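You operate a simulated robot arm through the tools that you are given. There is no shell and no other tool. Be economical: measure what you need, move in short steps, check, and stop when the job is done.

You are at the controls of a simulated robot arm. One attempt, no reset.

## Task
Count the small cream foams on the bench top across from the heel tester, then put as many of the orange gap plates from the bench top across from the heel tester on top of the tall silver weight.

It is judged by the outcome, as a careful person would: the job done as asked, and still so three seconds after it is handed in. It fails if anything else is knocked over, pushed out of place, dropped, spilled or broken.

## Robot
A 7-joint arm with a two-finger parallel gripper, fixed in place. Base frame: the origin is at the foot of the arm, x ahead of it, y to its left, z up; the work surface is at about z = 0. Lengths are in m, angles in rad, forces in N, time in s.
With the tool pointing down near the work surface it reaches from about 0.24 to 0.62 m from the base axis. Its first joint turns from -1.152 to 1.152 rad. Payload 2.6 kg.
The tool frame sits at the grasp point between the pads (the TCP): z along the fingers, y along the line on which they close. The tips reach 0.03 m beyond it. Largest opening 0.094 m; finger width 0.028, thickness 0.01; the body of the gripper, 0.05 by 0.096 m, starts 0.055 m behind the TCP.
Orientation is told as [roll, pitch, yaw] about the base's x, y, z axes, in that order, counted from this pose: with the fingers straight down and closing along the base's y, the tool's x points along the base's -x, its y along +y and its z along -z.

## Interface
- The arm moves only by the tool jog_arm. Its arguments are lists of equal length, an entry for each row: "translation": the shift along the tool's x, y, z in units of 30 mm (1.0 is 30 mm), a list of three; "yaw": the turn about the tool's z in units of 6 degrees (1.0 is 6 degrees); "hand": the finger opening in m, from 0 to 0.094. In form: {"translation": [[dx, dy, dz], ...], "yaw": [yaw, ...], "hand": [hand, ...]}. A call has 1 to 8 rows; each row shifts and turns the commanded pose from where the row before left it, along the tool's axes as they then stand. A call with a number of a shift or a turn outside -1 to 1 is refused whole. Each row takes 0.2 s and may step no farther than 0.05 m and 0.15 rad from the row before; otherwise, or with a gripper value out of range, the whole call is refused. Where a pose cannot be reached the arm comes as near as it can. A force on the tool above 40 N (or 10 N above the force at the start of the call, whichever is more), or a blocked arm, ends the call early, and 0.2 s more pass. The fingers move at their own pace (about 0.072 m/s each) and stop on an object; they squeeze with about 42 N. The grip force told is the motor's: it shows also when the fingers shut on nothing. Time passes only in rows, and 0.2 s behind the last, so rows that do not move let the fingers close. It gives the time, the measured TCP pose, the force on the tool (base axes), the opening and the grip force at its end, in the units of the frame above (readings bear some noise).
- Cameras (640 x 400 px; columns grow to the right, rows downward): "scene" is fixed at [0.0152, 0.4136, 0.5761]; the picture's right is [-0.92, -0.39, 0.00], its down [-0.18, 0.43, -0.89] and it looks along [0.34, -0.82, -0.46] (base axes); focal length 361 px, centre (320, 200). "wrist" rides on the gripper at [-0.037, 0, -0.058] in the tool frame; the picture's right is [0.00, -1.00, 0.00], its down [0.97, 0.00, -0.24] and it looks along [0.24, 0.00, 0.97] (tool axes); focal length 218 px, centre (320, 200).
- camera(camera): a new picture of that camera. No time passes.
- locate(camera, pixels): for up to 12 pixels [column, row] of the newest picture of that camera ("zoom" is the newest enlarged one), the place [x, y, z] in the base frame of the surface seen there, good to about 0.002 m. No time passes.
- enlarge(camera, box): a new picture of the part [left, top, right, bottom] of that camera's present view, enlarged. No time passes.
- close_job(): hands the job in; it is judged then, once.

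Work in short steps. Measure before you move; look again where a grasp or a placing could have gone wrong, and mend it. You have 60 turns and 30 pictures in all, those below and enlarged ones among them. Open the gripper and draw the arm clear of the work before you hand the job in, unless the task says otherwise; then end with one line.

The tools are called after "Request:" as name(argument=value, ...) on one line, values as JSON. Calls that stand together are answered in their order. jog_arm: Moves the arm, as the interface text tells. Its arguments: {"type":"object","properties":{"translation":{"type":"array","items":{"type":"array","items":{"type":"number"}}},"yaw":{"type":"array","items":{"type":"number"}},"hand":{"type":"array","items":{"type":"number"}}},"required":["translation","yaw","hand"]} The other tools are called the same way: camera (camera) takes a picture; locate (camera, pixels) gives the place of the surface under pixels of a picture; enlarge (camera, box) takes an enlarged picture of a part of a camera's view; close_job () hands the job in.

At the start:

```text
time_s: 0.0
eef_pos: [0.3111, -0.1846, 0.3632]
tcp_rot: [0.0, -0.001, 0.001]
force: [0.0, -0.8, 0.5]
width: 0.0939
finger_force: 0.1
```

scene: 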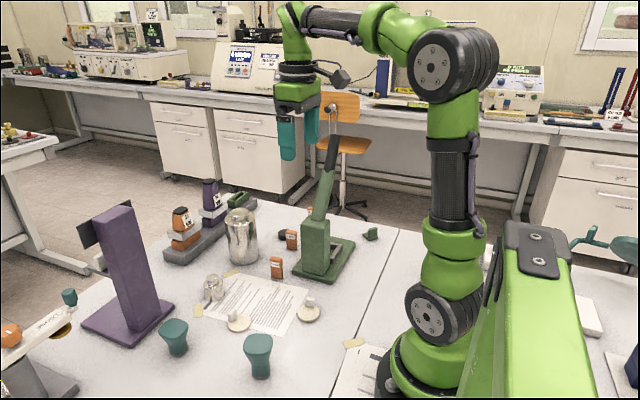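
wrist: 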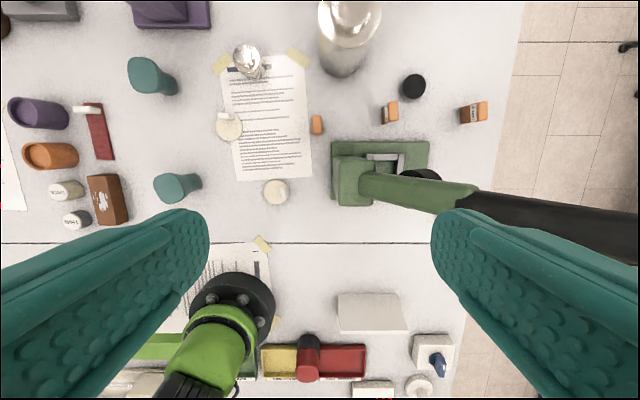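

I'll look closer at both views to identify the heel tester, the foams, the gap plates and the weight.

Request:
enlarge(camera="scene", box=[150, 170, 400, 340])

Request:
enlarge(camera="wrist", box=[200, 0, 520, 210])

Request:
enlarge(camera="wrist", box=[200, 220, 520, 400])

Request:
enlarge(camera="wrist", box=[0, 0, 260, 240])

```text
2.35 times, centred on (275, 255) of scene
```

zoom: 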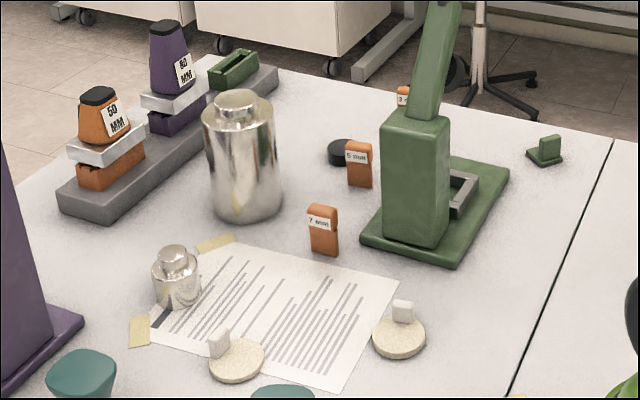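

```text
1.90 times, centred on (360, 105) of wrist
```

zoom: 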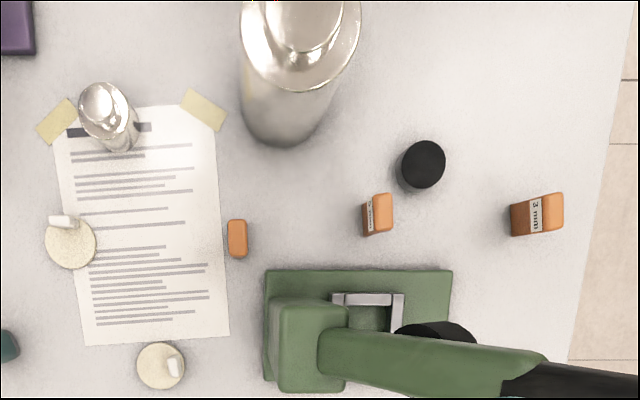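

```text
2.00 times, centred on (360, 310) of wrist
```

zoom: 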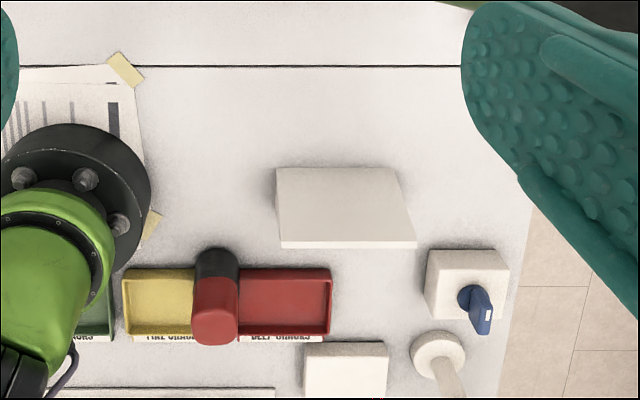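

```text
1.67 times, centred on (130, 120) of wrist
```

zoom: 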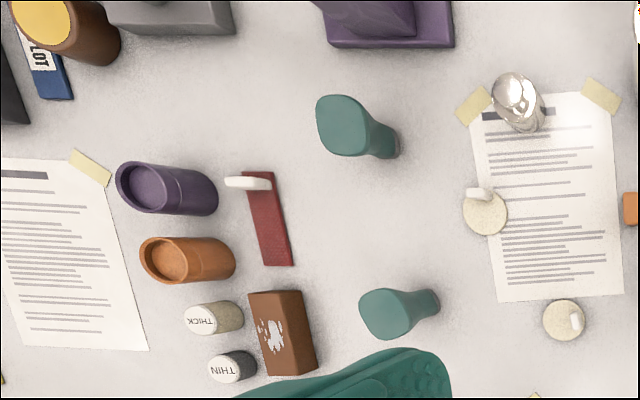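

Candidates so far: three orange plates (7/5/3 mm), two cream discs near the paper, and a large silver weight. I measure key points and inspect the other parts of the bench for more items.

Request:
enlarge(camera="scene", box=[0, 190, 200, 400])

Request:
enlarge(camera="scene", box=[440, 180, 640, 400])

Request:
locate(camera="scene", pixels=[[243, 211], [241, 216], [252, 218], [230, 218], [276, 260], [276, 268], [291, 233], [240, 320], [238, 325], [308, 314], [213, 277], [300, 210]])

Request:
locate(camera="wrist", pixels=[[317, 125], [393, 111], [482, 112], [228, 130], [276, 192], [350, 3], [247, 55], [413, 86], [180, 10], [370, 310], [450, 370], [420, 388]])

```text
1.90 times, centred on (100, 295) of scene
```

zoom: 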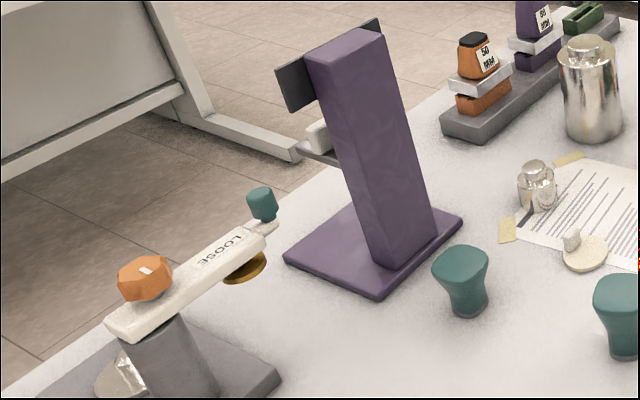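

```text
1.82 times, centred on (540, 290) of scene
```

zoom: 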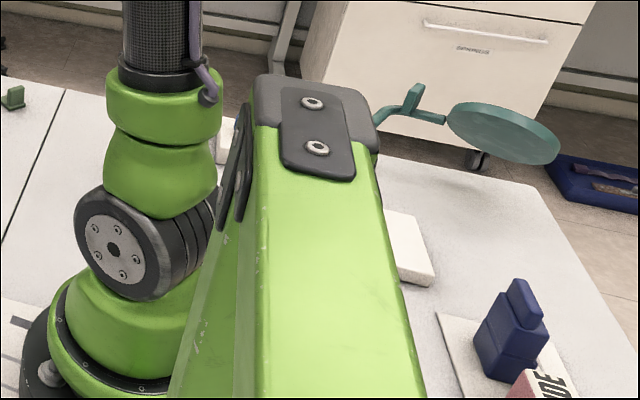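

```text
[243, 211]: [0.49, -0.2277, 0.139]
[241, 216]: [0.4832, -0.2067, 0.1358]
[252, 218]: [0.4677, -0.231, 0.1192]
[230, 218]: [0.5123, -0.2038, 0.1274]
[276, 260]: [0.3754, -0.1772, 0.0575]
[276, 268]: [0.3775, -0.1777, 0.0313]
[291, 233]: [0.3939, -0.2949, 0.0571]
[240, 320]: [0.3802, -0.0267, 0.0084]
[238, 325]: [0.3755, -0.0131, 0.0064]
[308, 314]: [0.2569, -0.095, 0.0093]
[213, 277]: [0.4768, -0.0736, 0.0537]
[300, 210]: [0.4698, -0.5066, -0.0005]
```

```text
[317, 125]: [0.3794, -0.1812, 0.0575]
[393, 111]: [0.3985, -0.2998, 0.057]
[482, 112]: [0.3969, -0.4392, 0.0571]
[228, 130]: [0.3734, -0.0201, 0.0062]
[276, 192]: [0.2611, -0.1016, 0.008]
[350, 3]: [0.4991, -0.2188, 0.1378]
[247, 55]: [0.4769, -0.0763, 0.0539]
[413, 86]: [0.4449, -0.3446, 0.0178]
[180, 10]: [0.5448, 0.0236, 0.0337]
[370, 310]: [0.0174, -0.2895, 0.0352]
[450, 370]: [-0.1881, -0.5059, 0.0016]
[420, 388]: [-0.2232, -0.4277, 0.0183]
```

Heights are clear: the plates stand 0.057 m tall and the big weight's top is at z≈0.139. I swing to the left, staying high, to view the rest of the bench.

Request:
jog_arm(translation=[[0, 1, -0.5], [0, 1, -0.5], [0, 1, 0], [0, 1, 0], [0, 1, 0], [0, 1, 0], [0, 1, 0], [0, 1, 0]], yaw=[0, 0, 0, 0, 0, 0, 0, 0], hand=[0.094, 0.094, 0.094, 0.094, 0.094, 0.094, 0.094, 0.094])

Request:
camera(camera="wrist")

Request:
camera(camera="scene")

```text
time_s: 1.8
eef_pos: [0.3105, 0.0553, 0.3925]
tcp_rot: [0.0, 0.002, 0.0]
force: [1.3, 0.8, 0.3]
width: 0.094
finger_force: 0.1
```

```text
21 pictures are left
```

wrist: 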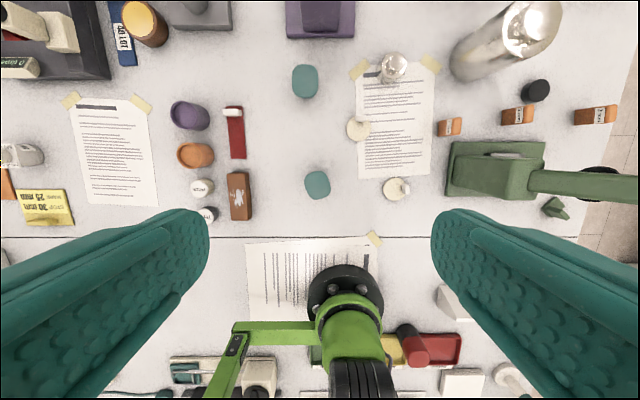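

```text
20 pictures are left
```

scene: 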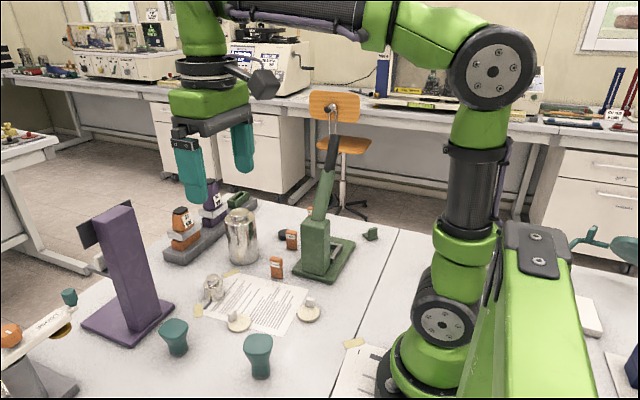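

No label for "heel tester" yet. I enlarge the back bench machines and the left part of the wrist view to read labels.

Request:
enlarge(camera="scene", box=[0, 0, 320, 110])

Request:
enlarge(camera="scene", box=[370, 40, 640, 140])

Request:
enlarge(camera="wrist", box=[0, 0, 260, 240])

Request:
enlarge(camera="wrist", box=[330, 50, 470, 210])

```text
2.00 times, centred on (160, 55) of scene
```

zoom: 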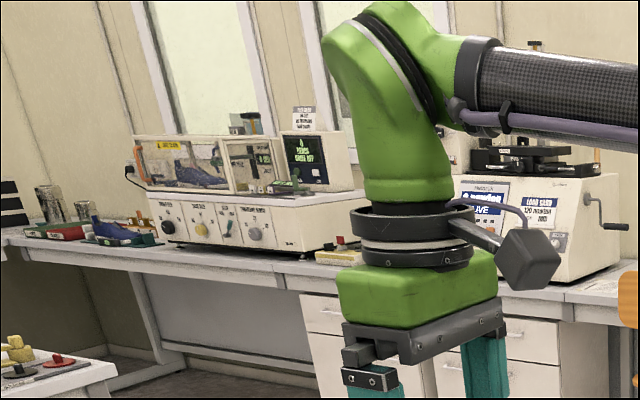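

```text
2.37 times, centred on (505, 90) of scene
```

zoom: 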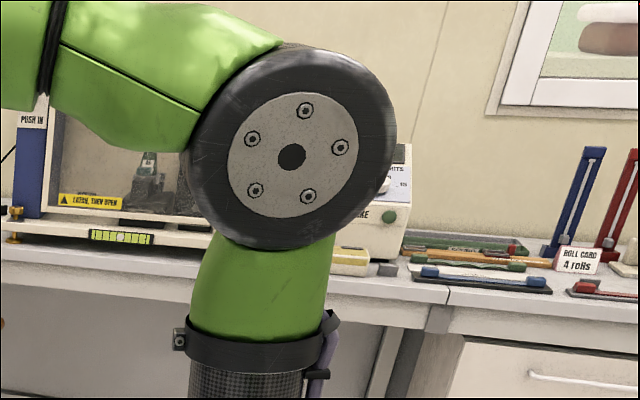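

```text
1.67 times, centred on (130, 120) of wrist
```

zoom: 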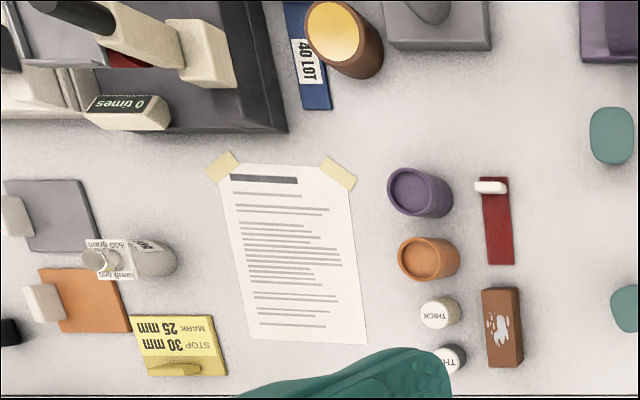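

```text
2.50 times, centred on (400, 130) of wrist
```

zoom: 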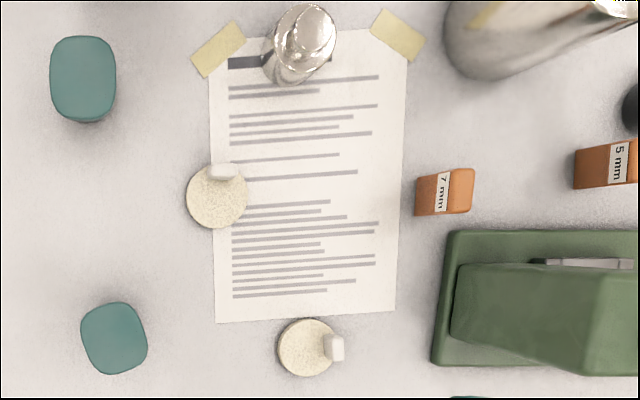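

So far I count two speckled cream foam discs, at wrist (358,130) and (396,190). I continue left to check the remainder of the bench for more foams or plates.

Request:
jog_arm(translation=[[0, 1, 0], [0, 1, 0], [0, 1, 0], [0, 1, 0], [0, 1, 0], [0, 1, 0], [0, 1, 0], [0, 1, 0]], yaw=[0, 0, 0, 0, 0, 0, 0, 0], hand=[0.094, 0.094, 0.094, 0.094, 0.094, 0.094, 0.094, 0.094])

Request:
camera(camera="wrist")

```text
time_s: 3.6
eef_pos: [0.3109, 0.2938, 0.393]
tcp_rot: [0.002, 0.0, -0.002]
force: [0.4, -0.1, 0.5]
width: 0.094
finger_force: 0.0
```

```text
15 pictures are left
```

wrist: 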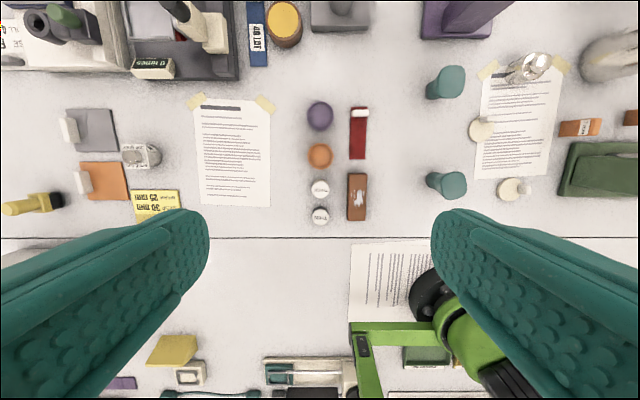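

The left side holds no further cream discs, so the count is 2, and two of the three plates are needed. I measure the lever's handle, weight top and plates in the scene picture for clearances.

Request:
enlarge(camera="scene", box=[210, 190, 310, 290])

Request:
locate(camera="scene", pixels=[[333, 140], [335, 160], [327, 185], [313, 222], [323, 222], [183, 211], [208, 184], [240, 200]])

```text
4.00 times, centred on (260, 240) of scene
```

zoom: 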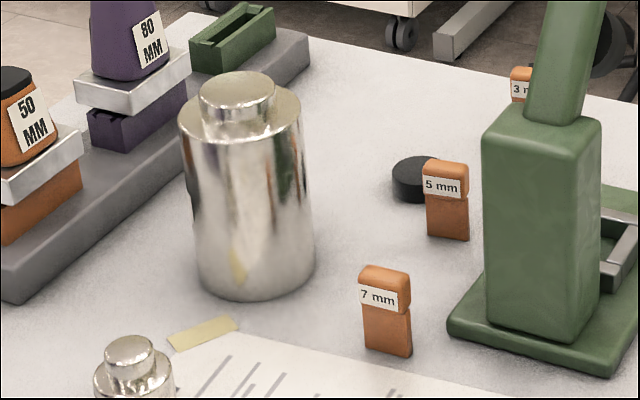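

```text
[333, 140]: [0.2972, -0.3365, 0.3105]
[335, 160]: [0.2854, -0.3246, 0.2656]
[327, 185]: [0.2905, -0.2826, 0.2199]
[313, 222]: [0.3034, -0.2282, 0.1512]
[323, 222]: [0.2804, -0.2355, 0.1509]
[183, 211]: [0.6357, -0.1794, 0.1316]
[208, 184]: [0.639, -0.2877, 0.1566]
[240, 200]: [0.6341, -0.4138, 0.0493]
```

Request:
locate(camera="zoom", pixels=[[238, 75], [204, 95], [272, 93], [238, 108], [238, 90], [290, 110], [188, 125], [240, 138], [365, 268], [408, 284], [403, 268], [388, 335]])

```text
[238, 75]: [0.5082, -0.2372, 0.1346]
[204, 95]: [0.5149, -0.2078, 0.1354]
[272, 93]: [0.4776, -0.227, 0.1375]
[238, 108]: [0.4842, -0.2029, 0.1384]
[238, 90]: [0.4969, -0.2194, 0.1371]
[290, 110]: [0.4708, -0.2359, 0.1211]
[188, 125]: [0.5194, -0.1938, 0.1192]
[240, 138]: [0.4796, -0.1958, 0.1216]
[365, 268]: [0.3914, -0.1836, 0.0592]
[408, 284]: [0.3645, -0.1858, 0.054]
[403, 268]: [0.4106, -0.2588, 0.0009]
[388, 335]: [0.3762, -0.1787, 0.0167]
```

The knob on the big weight is centred near (0.496,-0.219), about 0.042 m wide at z≈0.137, so two plates can stand side by side on it. The lever top reaches z≈0.31 at (0.297,-0.337), so I stay high while going back over the 7 mm plate.

Request:
jog_arm(translation=[[-0.14, -1, 0], [-0.14, -1, 0], [-0.14, -1, 0], [-0.14, -1, 0], [-0.14, -1, 0], [-0.14, -1, 0], [-0.14, -1, 0], [-0.14, -1, 0]], yaw=[0, 0, 0, 0, 0, 0, 0, 0], hand=[0.094, 0.094, 0.094, 0.094, 0.094, 0.094, 0.094, 0.094])

Request:
jog_arm(translation=[[-0.14, -1, 0], [-0.14, -1, 0], [-0.14, -1, 0], [-0.14, -1, 0], [-0.14, -1, 0], [-0.14, -1, 0], [-0.14, -1, 0], [-0.14, -0.8, 0]], yaw=[0, 0, 0, 0, 0, 0, 0, 0], hand=[0.094, 0.094, 0.094, 0.094, 0.094, 0.094, 0.094, 0.094])

Request:
jog_arm(translation=[[0, 0, 0], [0, 0, 0], [0, 0, 0], [0, 0, 0], [0, 0, 0], [0, 0, 0], [0, 0, 0], [0, 0, 0]], yaw=[-1, -1, -1, -1, -1, -1, -1, -1], hand=[0.094, 0.094, 0.094, 0.094, 0.094, 0.094, 0.094, 0.094])

Request:
jog_arm(translation=[[0, 0, 0], [0, 0, 0], [0, 0, 0], [0, 0, 0], [0, 0, 0], [0, 0, 0], [0, 0, 0]], yaw=[-1, -1, -1, -1, -1, -1, -1], hand=[0.094, 0.094, 0.094, 0.094, 0.094, 0.094, 0.094])

Request:
camera(camera="scene")

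Request:
camera(camera="wrist")

```text
time_s: 5.4
eef_pos: [0.3434, 0.0539, 0.3923]
tcp_rot: [0.0, -0.001, 0.0]
force: [-0.4, -1.1, -1.3]
width: 0.0939
finger_force: 0.1
```

```text
time_s: 7.2
eef_pos: [0.3784, -0.1794, 0.3932]
tcp_rot: [0.0, 0.0, 0.001]
force: [1.0, 0.3, -0.7]
width: 0.0941
finger_force: 0.1
```

```text
time_s: 9.0
eef_pos: [0.3775, -0.1792, 0.3923]
tcp_rot: [0.0, -0.001, 0.84]
force: [0.5, 0.8, 0.1]
width: 0.0938
finger_force: 0.0
```

```text
time_s: 10.6
eef_pos: [0.3779, -0.1797, 0.3922]
tcp_rot: [-0.001, 0.001, 1.571]
force: [-0.3, 0.3, 0.8]
width: 0.0936
finger_force: 0.1
```

```text
13 pictures are left
```

scene: 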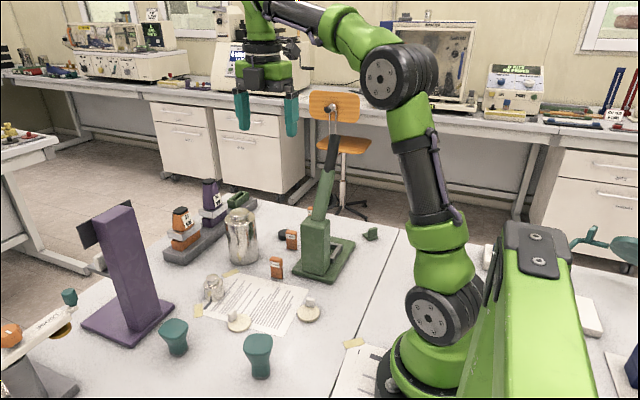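

```text
12 pictures are left
```

wrist: 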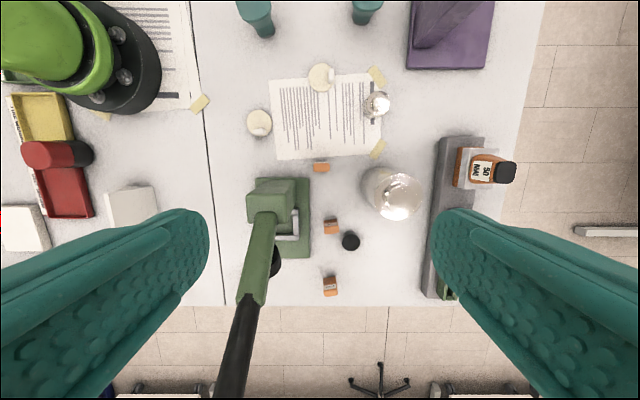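

The tool now closes along base x with its stub pointing to -y, clear of the lever. I enlarge the wrist view around the plates and weight to measure their edges.

Request:
enlarge(camera="wrist", box=[300, 140, 430, 260])

```text
3.33 times, centred on (365, 200) of wrist
```

zoom: 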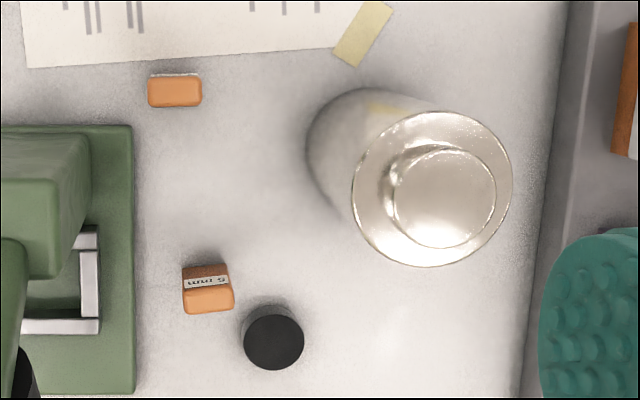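

I locate plate corners, the weight's knob edges, and the black disc beside the 5 mm plate.

Request:
locate(camera="zoom", pixels=[[151, 91], [199, 91], [175, 79], [175, 103], [188, 301], [231, 297], [208, 291], [211, 309], [396, 198], [493, 196], [445, 152], [445, 244]])

Request:
locate(camera="zoom", pixels=[[273, 330], [245, 330], [273, 310], [85, 170], [132, 290], [358, 190], [508, 190], [430, 262], [440, 116]])

```text
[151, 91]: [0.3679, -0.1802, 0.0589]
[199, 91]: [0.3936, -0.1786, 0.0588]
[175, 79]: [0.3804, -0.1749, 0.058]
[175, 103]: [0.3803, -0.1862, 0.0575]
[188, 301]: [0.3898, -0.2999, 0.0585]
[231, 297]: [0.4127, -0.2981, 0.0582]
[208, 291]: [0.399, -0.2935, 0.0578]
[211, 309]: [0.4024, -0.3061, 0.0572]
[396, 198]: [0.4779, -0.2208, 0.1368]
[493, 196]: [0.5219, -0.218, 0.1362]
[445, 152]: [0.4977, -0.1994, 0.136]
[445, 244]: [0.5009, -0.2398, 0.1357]
```

```text
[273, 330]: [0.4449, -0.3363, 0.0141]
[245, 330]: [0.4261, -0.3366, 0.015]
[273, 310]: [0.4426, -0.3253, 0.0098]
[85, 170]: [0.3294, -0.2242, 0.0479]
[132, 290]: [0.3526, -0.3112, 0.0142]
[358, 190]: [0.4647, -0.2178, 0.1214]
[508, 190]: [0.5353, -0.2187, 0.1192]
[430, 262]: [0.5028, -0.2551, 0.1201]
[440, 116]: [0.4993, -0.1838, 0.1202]
```

The 7 mm plate is centred at (0.3805,-0.1805), and the 5 mm one at (0.401,-0.2995) turned about 6°. The press head could be close to the gripper body, so I check its edges on this picture.

Request:
locate(camera="zoom", pixels=[[60, 150], [60, 140], [85, 150], [75, 200], [55, 250], [80, 136], [20, 135], [92, 160], [50, 180], [45, 270]])

Request:
locate(camera="scene", pixels=[[304, 222], [303, 240], [313, 226], [301, 270], [310, 217]])

```text
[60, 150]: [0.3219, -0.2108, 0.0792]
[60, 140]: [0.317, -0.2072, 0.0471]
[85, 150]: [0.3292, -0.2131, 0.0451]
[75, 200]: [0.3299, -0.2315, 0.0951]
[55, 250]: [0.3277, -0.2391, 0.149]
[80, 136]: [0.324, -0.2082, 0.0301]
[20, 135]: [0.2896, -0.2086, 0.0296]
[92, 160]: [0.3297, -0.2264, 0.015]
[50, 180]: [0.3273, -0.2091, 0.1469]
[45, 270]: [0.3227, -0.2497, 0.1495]
```

```text
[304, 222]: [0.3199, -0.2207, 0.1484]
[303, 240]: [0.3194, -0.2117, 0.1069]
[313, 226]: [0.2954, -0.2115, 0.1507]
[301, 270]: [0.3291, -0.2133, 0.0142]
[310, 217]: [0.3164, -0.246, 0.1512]
```

The press head ends at x≈0.330, y≈-0.207, so I offset the grasp 5 mm to +y (TCP y≈-0.1755), leaving the body clear. I start the descent with the fingers at 0.055.

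Request:
jog_arm(translation=[[-0.14, -0.087, 0], [0, 0, 1], [0, 0, 1], [0, 0, 1], [0, 0, 1], [0, 0, 1], [0, 0, 1], [0, 0, 1]], yaw=[0, 0, 0, 0, 0, 0, 0, 0], hand=[0.055, 0.055, 0.055, 0.055, 0.055, 0.055, 0.055, 0.055])

Request:
camera(camera="wrist")

```text
time_s: 12.4
eef_pos: [0.3816, -0.1742, 0.1821]
tcp_rot: [-0.001, 0.0, 1.568]
force: [0.4, 0.0, -0.5]
width: 0.055
finger_force: 0.0
```

```text
10 pictures are left
```

wrist: 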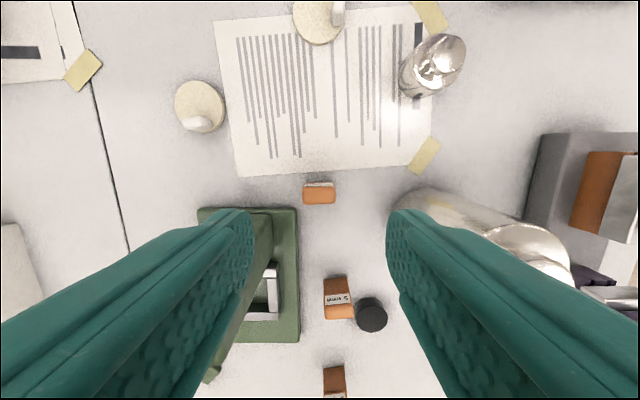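

Plate at wrist (319,192) looks centred between the fingers. I measure it once more at this range, along with the 5 mm one.

Request:
locate(camera="wrist", pixels=[[305, 194], [333, 193], [319, 188], [319, 200], [326, 313], [353, 310], [338, 306], [340, 317]])

```text
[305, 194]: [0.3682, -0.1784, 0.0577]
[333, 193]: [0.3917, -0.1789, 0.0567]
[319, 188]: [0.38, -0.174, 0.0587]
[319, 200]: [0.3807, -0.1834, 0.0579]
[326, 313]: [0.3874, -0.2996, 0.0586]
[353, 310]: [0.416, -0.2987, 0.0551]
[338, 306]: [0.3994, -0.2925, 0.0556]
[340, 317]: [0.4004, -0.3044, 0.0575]
```

The plate centre is confirmed at about (0.380,-0.180). I descend to TCP z≈0.052 and close on its ends.

Request:
jog_arm(translation=[[0, 0.03, 1], [0, 0, 1], [0, 0, 1], [0, 0, 1], [0, 0, 0.33]], yaw=[0, 0, 0, 0, 0], hand=[0.055, 0.055, 0.055, 0.055, 0.055])

Request:
jog_arm(translation=[[0, 0, 0], [0, 0, 0], [0, 0, 0]], yaw=[0, 0, 0], hand=[0.01, 0.01, 0.01])

```text
time_s: 13.6
eef_pos: [0.3804, -0.1755, 0.0517]
tcp_rot: [0.0, 0.0, 1.572]
force: [0.8, -0.6, 0.5]
width: 0.055
finger_force: 0.1
```

```text
time_s: 14.4
eef_pos: [0.3804, -0.1764, 0.0522]
tcp_rot: [-0.001, 0.0, 1.572]
force: [-0.7, 0.7, -0.8]
width: 0.0328
finger_force: 41.9
```

The grip holds at width 0.033 with 42 N. I lift straight up by 0.18 m and then move over the knob.

Request:
jog_arm(translation=[[0, 0, -1], [0, 0, -1], [0, 0, -1], [0, 0, -1], [0, 0, -1], [0, 0, -1]], yaw=[0, 0, 0, 0, 0, 0], hand=[0.01, 0.01, 0.01, 0.01, 0.01, 0.01])

Request:
jog_arm(translation=[[0.4, -1, 0], [0.4, -1, 0], [0.4, -1, 0], [0.417, -0.97, 0], [0, 0, 0]], yaw=[0, 0, 0, 0, 0], hand=[0.01, 0.01, 0.01, 0.01, 0.01])

Request:
camera(camera="wrist")

Request:
enlarge(camera="scene", box=[190, 150, 310, 270])

```text
time_s: 15.8
eef_pos: [0.3799, -0.1748, 0.2325]
tcp_rot: [0.001, 0.0, 1.571]
force: [0.0, -0.4, -0.4]
width: 0.033
finger_force: 42.1
```

```text
time_s: 17.0
eef_pos: [0.4978, -0.2238, 0.2321]
tcp_rot: [0.0, 0.001, 1.572]
force: [-0.3, -0.6, -0.3]
width: 0.0331
finger_force: 41.8
```

```text
9 pictures are left
```

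wrist: 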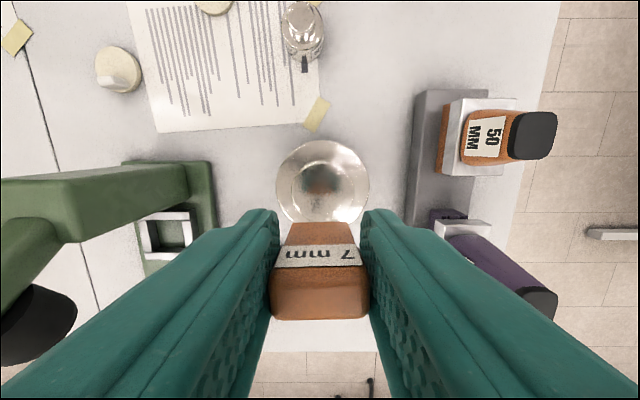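

```text
3.33 times, centred on (250, 210) of scene
```

zoom: 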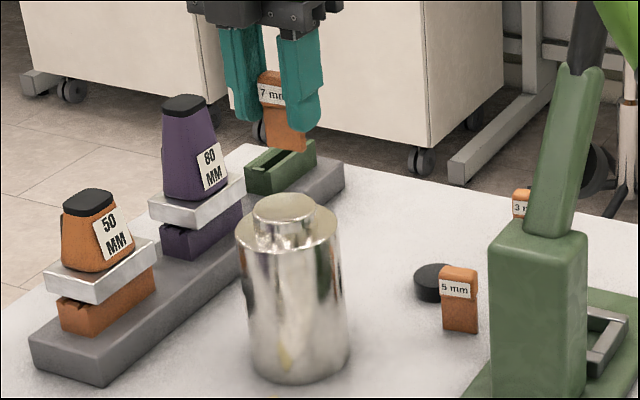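

The plate hangs straight above the knob. I measure its faces in the wrist picture and the knob again before lowering.

Request:
locate(camera="wrist", pixels=[[320, 226], [295, 230], [345, 228], [320, 240], [320, 278], [320, 312], [295, 185], [350, 185], [322, 165], [280, 280], [362, 280]])

Request:
locate(camera="zoom", pixels=[[270, 145], [303, 150], [262, 110], [283, 205], [255, 210], [314, 209], [285, 222], [285, 196]])

```text
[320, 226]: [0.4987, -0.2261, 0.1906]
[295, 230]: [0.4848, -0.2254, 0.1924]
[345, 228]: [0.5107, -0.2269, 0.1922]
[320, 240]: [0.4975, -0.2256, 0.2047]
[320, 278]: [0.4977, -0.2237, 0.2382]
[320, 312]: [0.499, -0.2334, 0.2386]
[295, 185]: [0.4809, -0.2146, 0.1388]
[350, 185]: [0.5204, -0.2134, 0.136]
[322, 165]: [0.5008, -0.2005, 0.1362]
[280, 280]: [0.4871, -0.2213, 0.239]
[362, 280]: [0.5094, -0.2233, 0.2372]
```

```text
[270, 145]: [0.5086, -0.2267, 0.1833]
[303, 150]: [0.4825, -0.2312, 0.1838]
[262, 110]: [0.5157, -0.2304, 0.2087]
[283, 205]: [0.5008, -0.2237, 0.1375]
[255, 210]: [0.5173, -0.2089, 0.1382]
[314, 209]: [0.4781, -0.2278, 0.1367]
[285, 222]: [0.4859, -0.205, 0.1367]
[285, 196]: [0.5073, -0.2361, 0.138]
```

The plate's bottom is at z≈0.181, its centre at y≈-0.229, x≈0.498: right for one side of the knob. I lower 0.043 m, then creep.

Request:
jog_arm(translation=[[0, 0, 0.6], [0, 0, 0.5], [0, 0, 0.3], [0, 0, 0]], yaw=[0, 0, 0, 0], hand=[0.01, 0.01, 0.01, 0.01])

Request:
jog_arm(translation=[[0, 0, 0.04], [0, 0, 0]], yaw=[0, 0], hand=[0.01, 0.01])

Request:
enlarge(camera="scene", box=[210, 165, 270, 225])

```text
time_s: 18.0
eef_pos: [0.4993, -0.2236, 0.1903]
tcp_rot: [0.0, 0.001, 1.569]
force: [-1.3, -0.3, -0.5]
width: 0.0331
finger_force: 42.0
```

```text
time_s: 18.6
eef_pos: [0.497, -0.2226, 0.1885]
tcp_rot: [0.0, -0.001, 1.571]
force: [0.5, 0.5, -0.3]
width: 0.0331
finger_force: 41.8
```

```text
6.67 times, centred on (240, 195) of scene
```

zoom: 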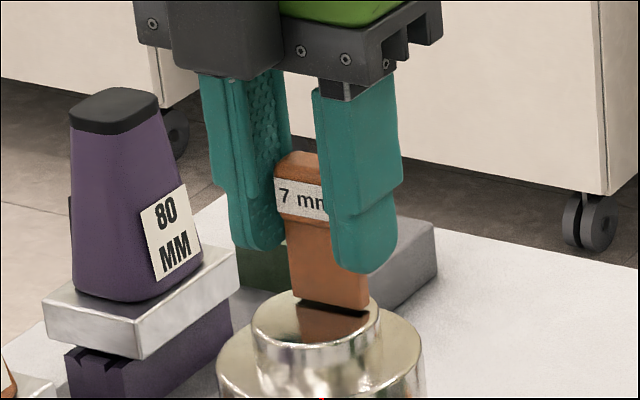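

The plate is about 1–2 mm above the knob with no contact force. I creep down in 0.6–0.9 mm steps until contact shows.

Request:
jog_arm(translation=[[0, 0, 0.03], [0, 0, 0]], yaw=[0, 0], hand=[0.01, 0.01])

Request:
jog_arm(translation=[[0, 0, 0.02], [0, 0, 0]], yaw=[0, 0], hand=[0.01, 0.01])

```text
time_s: 19.2
eef_pos: [0.4984, -0.2227, 0.1889]
tcp_rot: [0.0, 0.001, 1.569]
force: [1.0, 0.3, -1.0]
width: 0.0332
finger_force: 42.1
```

```text
time_s: 19.8
eef_pos: [0.4974, -0.222, 0.1879]
tcp_rot: [0.0, -0.001, 1.57]
force: [0.3, -0.6, 1.3]
width: 0.0328
finger_force: 42.3
```

No clear contact yet (vertical force within noise), so I creep a little further.

Request:
jog_arm(translation=[[0, 0, 0.025], [0, 0, 0]], yaw=[0, 0], hand=[0.01, 0.01])

Request:
jog_arm(translation=[[0, 0, 0.025], [0, 0, 0]], yaw=[0, 0], hand=[0.01, 0.01])

```text
time_s: 20.4
eef_pos: [0.4984, -0.2224, 0.1877]
tcp_rot: [-0.002, -0.003, 1.568]
force: [-1.6, 0.3, 6.9]
width: 0.033
finger_force: 42.3
```

```text
time_s: 21.0
eef_pos: [0.4985, -0.2233, 0.1886]
tcp_rot: [-0.004, 0.003, 1.569]
force: [-2.6, 0.0, 17.2]
width: 0.0329
finger_force: 41.6
```

Contact is clear at 17 N. I relieve 0.7 mm, open the fingers to 0.055 and rise.

Request:
jog_arm(translation=[[0, 0, -0.03], [0, 0, 0], [0, 0, 0]], yaw=[0, 0, 0], hand=[0.033, 0.045, 0.055])

Request:
jog_arm(translation=[[0, 0, -0.5], [0, 0, -1], [0, 0, -1], [0, 0, -1], [0, 0, 0]], yaw=[0, 0, 0, 0, 0], hand=[0.055, 0.055, 0.055, 0.055, 0.055])

Request:
camera(camera="wrist")

```text
time_s: 21.8
eef_pos: [0.4977, -0.2231, 0.1857]
tcp_rot: [0.0, 0.002, 1.571]
force: [-0.3, 0.2, 1.0]
width: 0.0549
finger_force: 0.0
```

```text
time_s: 23.0
eef_pos: [0.4964, -0.2234, 0.2908]
tcp_rot: [-0.002, 0.0, 1.571]
force: [-0.3, 0.4, -0.1]
width: 0.0553
finger_force: 0.1
```

```text
6 pictures are left
```

wrist: 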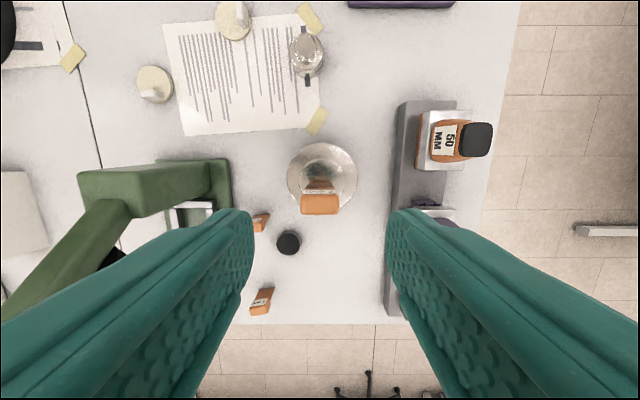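

The first plate stands on the knob at wrist (320,200). I measure its position.

Request:
locate(camera="wrist", pixels=[[304, 204], [336, 204], [320, 198], [320, 211], [320, 191], [320, 186], [320, 176], [303, 180]])

```text
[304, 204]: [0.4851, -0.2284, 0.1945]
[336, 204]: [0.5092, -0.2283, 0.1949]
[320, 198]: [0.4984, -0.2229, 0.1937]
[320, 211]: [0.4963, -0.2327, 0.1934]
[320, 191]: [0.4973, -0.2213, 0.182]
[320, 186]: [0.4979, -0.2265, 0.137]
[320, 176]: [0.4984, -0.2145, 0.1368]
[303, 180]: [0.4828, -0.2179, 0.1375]
```

First plate's head spans y -0.221 to -0.236. Next I move over the 5 mm plate, 6 mm to its +y side, and lower to z≈0.19 for a look.

Request:
jog_arm(translation=[[0.59, 0.8, 0], [0.59, 0.8, 0], [0.59, 0.8, 0], [0.58, 0.8, 0], [0, 0, 1], [0, 0, 1], [0, 0, 1], [0, 0, 0.4]], yaw=[0, 0, 0, 0, 0, 0, 0, 0], hand=[0.055, 0.055, 0.055, 0.055, 0.055, 0.055, 0.055, 0.055])

Request:
enlarge(camera="wrist", box=[270, 150, 370, 250])

```text
time_s: 24.8
eef_pos: [0.4022, -0.2942, 0.1907]
tcp_rot: [0.0, 0.0, 1.569]
force: [-1.0, 0.9, -0.6]
width: 0.055
finger_force: 0.0
```

```text
4.00 times, centred on (320, 200) of wrist
```

zoom: 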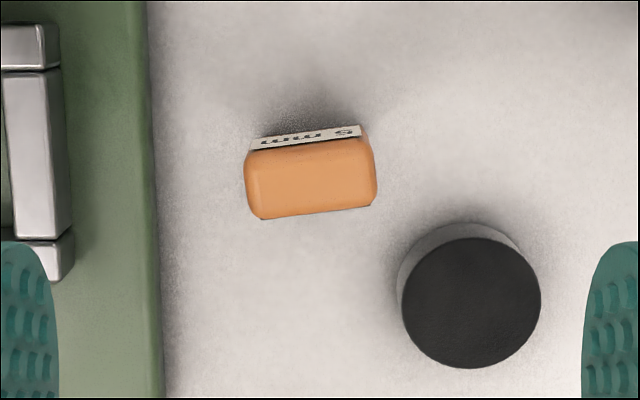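

The plate is turned about 8° counter-clockwise (edges 252,149→362,134). I measure its centre and edges.

Request:
locate(camera="zoom", pixels=[[310, 177], [250, 185], [372, 170], [306, 150], [314, 207], [460, 255], [410, 285]])

```text
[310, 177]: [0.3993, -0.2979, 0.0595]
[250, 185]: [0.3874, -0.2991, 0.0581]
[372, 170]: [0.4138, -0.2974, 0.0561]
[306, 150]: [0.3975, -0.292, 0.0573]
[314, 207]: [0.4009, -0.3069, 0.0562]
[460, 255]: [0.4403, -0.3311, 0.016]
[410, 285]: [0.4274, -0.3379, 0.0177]
```

Centre (0.400,-0.2985). I shift slightly, turn 8°, descend to z≈0.052 and close.

Request:
jog_arm(translation=[[-0.047, 0.077, 0], [0, 0, 0], [0, 0, 0], [0, 0, 1], [0, 0, 1], [0, 0, 1], [0, 0, 1], [0, 0, 0.62]], yaw=[0, -1, -0.33, 0, 0, 0, 0, 0], hand=[0.055, 0.055, 0.055, 0.055, 0.055, 0.055, 0.055, 0.055])

Request:
jog_arm(translation=[[0, 0, 0], [0, 0, 0], [0, 0, 0]], yaw=[0, 0, 0], hand=[0.01, 0.01, 0.01])

```text
time_s: 26.6
eef_pos: [0.4, -0.2941, 0.0519]
tcp_rot: [0.0, 0.0, 1.709]
force: [-0.3, 0.8, -0.1]
width: 0.0549
finger_force: 0.1
```

```text
time_s: 27.4
eef_pos: [0.3992, -0.2924, 0.0515]
tcp_rot: [-0.002, -0.001, 1.708]
force: [-0.1, -0.2, 0.7]
width: 0.0331
finger_force: 42.2
```

Gripped (0.033 m, 42 N). I lift to z≈0.26, turn back square, and move above the free side of the knob.

Request:
jog_arm(translation=[[0, 0, -1], [0, 0, -1], [0, 0, -1], [0, 0, -1], [0, 0, -1], [0, 0, -1], [0, 0, -1], [0, 0, -0.2]], yaw=[0, 0, 0, 0, 0, 0, 0, 0], hand=[0.01, 0.01, 0.01, 0.01, 0.01, 0.01, 0.01, 0.01])

Request:
jog_arm(translation=[[0, 0, 0], [0, 0, 0], [-0.745, -0.83, 0], [-0.745, -0.83, 0], [-0.745, -0.83, 0], [-0.745, -0.83, 0], [0, 0, 0]], yaw=[1, 0.33, 0, 0, 0, 0, 0], hand=[0.01, 0.01, 0.01, 0.01, 0.01, 0.01, 0.01])

Request:
camera(camera="wrist")

```text
time_s: 29.2
eef_pos: [0.4013, -0.2922, 0.2683]
tcp_rot: [0.0, -0.001, 1.708]
force: [0.4, 0.3, -0.8]
width: 0.033
finger_force: 42.4
```

```text
time_s: 30.8
eef_pos: [0.4997, -0.2017, 0.2675]
tcp_rot: [0.0, 0.0, 1.57]
force: [-0.2, 0.1, -0.1]
width: 0.0331
finger_force: 41.6
```

```text
4 pictures are left
```

wrist: 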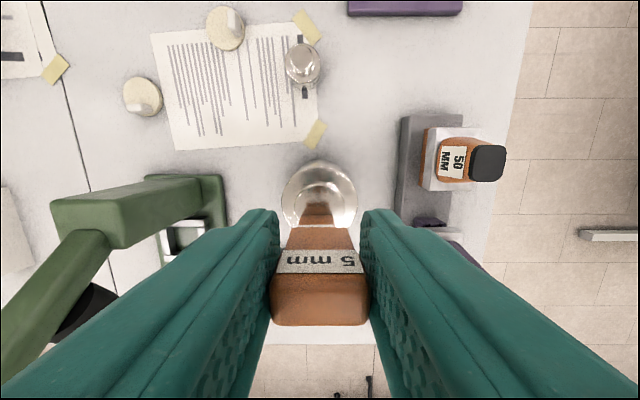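

The 5 mm plate is held straight. I measure its position in hand.

Request:
locate(camera="wrist", pixels=[[320, 231], [295, 233], [345, 232], [320, 245], [320, 260], [320, 283], [320, 318], [276, 285], [364, 285], [320, 188], [287, 220]])

```text
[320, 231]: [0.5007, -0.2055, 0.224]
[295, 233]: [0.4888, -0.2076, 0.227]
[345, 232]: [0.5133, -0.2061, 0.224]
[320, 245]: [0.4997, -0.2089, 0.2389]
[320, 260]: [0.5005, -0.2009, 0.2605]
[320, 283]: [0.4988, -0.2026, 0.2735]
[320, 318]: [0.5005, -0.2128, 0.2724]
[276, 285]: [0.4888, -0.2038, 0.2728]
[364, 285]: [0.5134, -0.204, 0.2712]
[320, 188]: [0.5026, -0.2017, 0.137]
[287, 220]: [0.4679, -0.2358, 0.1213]
```

Plate centre is y≈-0.209, about 4.5 mm clear of the first plate, bottom at ≈0.215. I lower 0.076 m and then creep to contact.

Request:
jog_arm(translation=[[0, 0, 0.8], [0, 0, 0.8], [0, 0, 0.6], [0, 0, 0.35], [0, 0, 0]], yaw=[0, 0, 0, 0, 0], hand=[0.01, 0.01, 0.01, 0.01, 0.01])

Request:
enlarge(camera="scene", box=[210, 165, 270, 225])

```text
time_s: 32.0
eef_pos: [0.5001, -0.2025, 0.1912]
tcp_rot: [0.0, 0.001, 1.571]
force: [0.4, 0.3, 0.2]
width: 0.0331
finger_force: 42.1
```

```text
6.67 times, centred on (240, 195) of scene
```

zoom: 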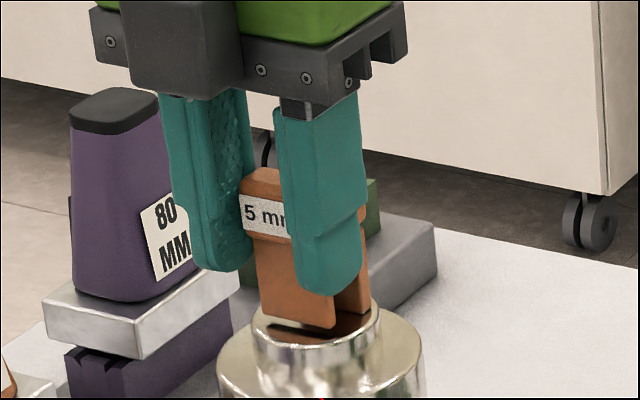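

Both plates are upright with the second just above the knob. I creep down to contact.

Request:
jog_arm(translation=[[0, 0, 0.06], [0, 0, 0]], yaw=[0, 0], hand=[0.01, 0.01])

Request:
jog_arm(translation=[[0, 0, 0.03], [0, 0, 0]], yaw=[0, 0], hand=[0.01, 0.01])

```text
time_s: 32.6
eef_pos: [0.5006, -0.2025, 0.1892]
tcp_rot: [0.001, -0.001, 1.571]
force: [0.0, 1.1, -0.5]
width: 0.033
finger_force: 41.8
```

```text
time_s: 33.2
eef_pos: [0.5002, -0.203, 0.1881]
tcp_rot: [-0.001, -0.001, 1.57]
force: [0.3, 0.3, 0.0]
width: 0.033
finger_force: 42.3
```

No contact yet, so I creep a bit more.

Request:
jog_arm(translation=[[0, 0, 0.025], [0, 0, 0]], yaw=[0, 0], hand=[0.01, 0.01])

```text
time_s: 33.8
eef_pos: [0.5004, -0.2031, 0.1881]
tcp_rot: [0.0, 0.0, 1.57]
force: [-1.9, -0.5, 5.2]
width: 0.0329
finger_force: 41.9
```

Contact at 5 N. I open the fingers in place and rise straight up.

Request:
jog_arm(translation=[[0, 0, 0], [0, 0, 0], [0, 0, 0]], yaw=[0, 0, 0], hand=[0.033, 0.045, 0.055])

Request:
jog_arm(translation=[[0, 0, -0.5], [0, 0, -1], [0, 0, -1], [0, 0, -1], [-1, 0, -0.5], [-1, 0, 0], [-1, 0, 0], [-1, 0, 0]], yaw=[0, 0, 0, 0, 0, 0, 0, 0], hand=[0.055, 0.055, 0.055, 0.055, 0.055, 0.055, 0.055, 0.055])

Request:
enlarge(camera="scene", box=[180, 165, 300, 285])

Request:
camera(camera="wrist")

```text
time_s: 34.6
eef_pos: [0.5006, -0.2033, 0.1869]
tcp_rot: [0.001, -0.002, 1.571]
force: [-0.2, 0.0, 0.2]
width: 0.0549
finger_force: 0.1
```

```text
time_s: 36.4
eef_pos: [0.4993, -0.0829, 0.3073]
tcp_rot: [0.0, 0.001, 1.568]
force: [0.4, 0.4, -0.3]
width: 0.0549
finger_force: 0.1
```

```text
3.33 times, centred on (240, 225) of scene
```

zoom: 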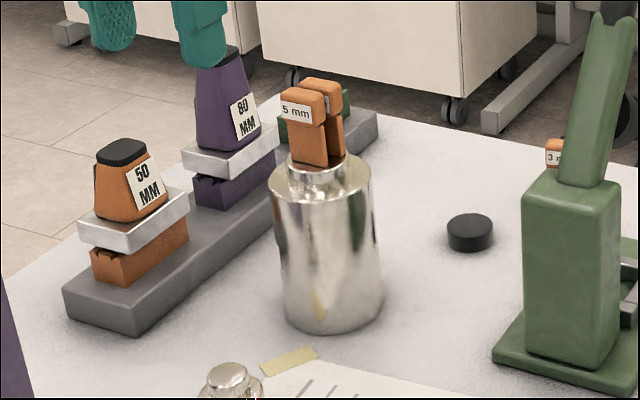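

```text
1 pictures are left
```

wrist: 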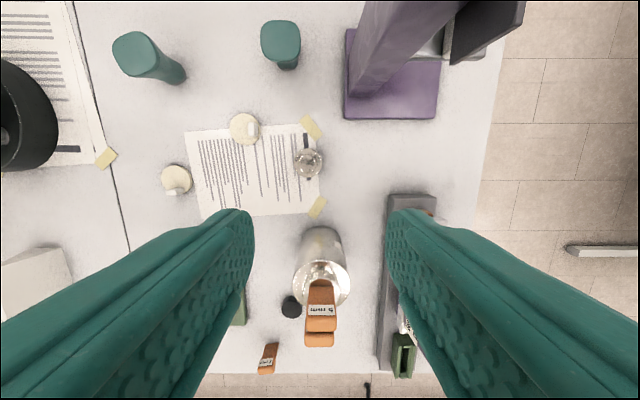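

Both plates (7 mm and 5 mm) stand upright on the tall weight, nothing else has moved, and the open gripper is clear. I hand the job in.

Request:
close_job()

```text
The job is handed in.
```

I counted two small cream foams, so two orange gap plates (7 mm and 5 mm) now stand side by side on top of the tall silver weight, and the job is handed in.
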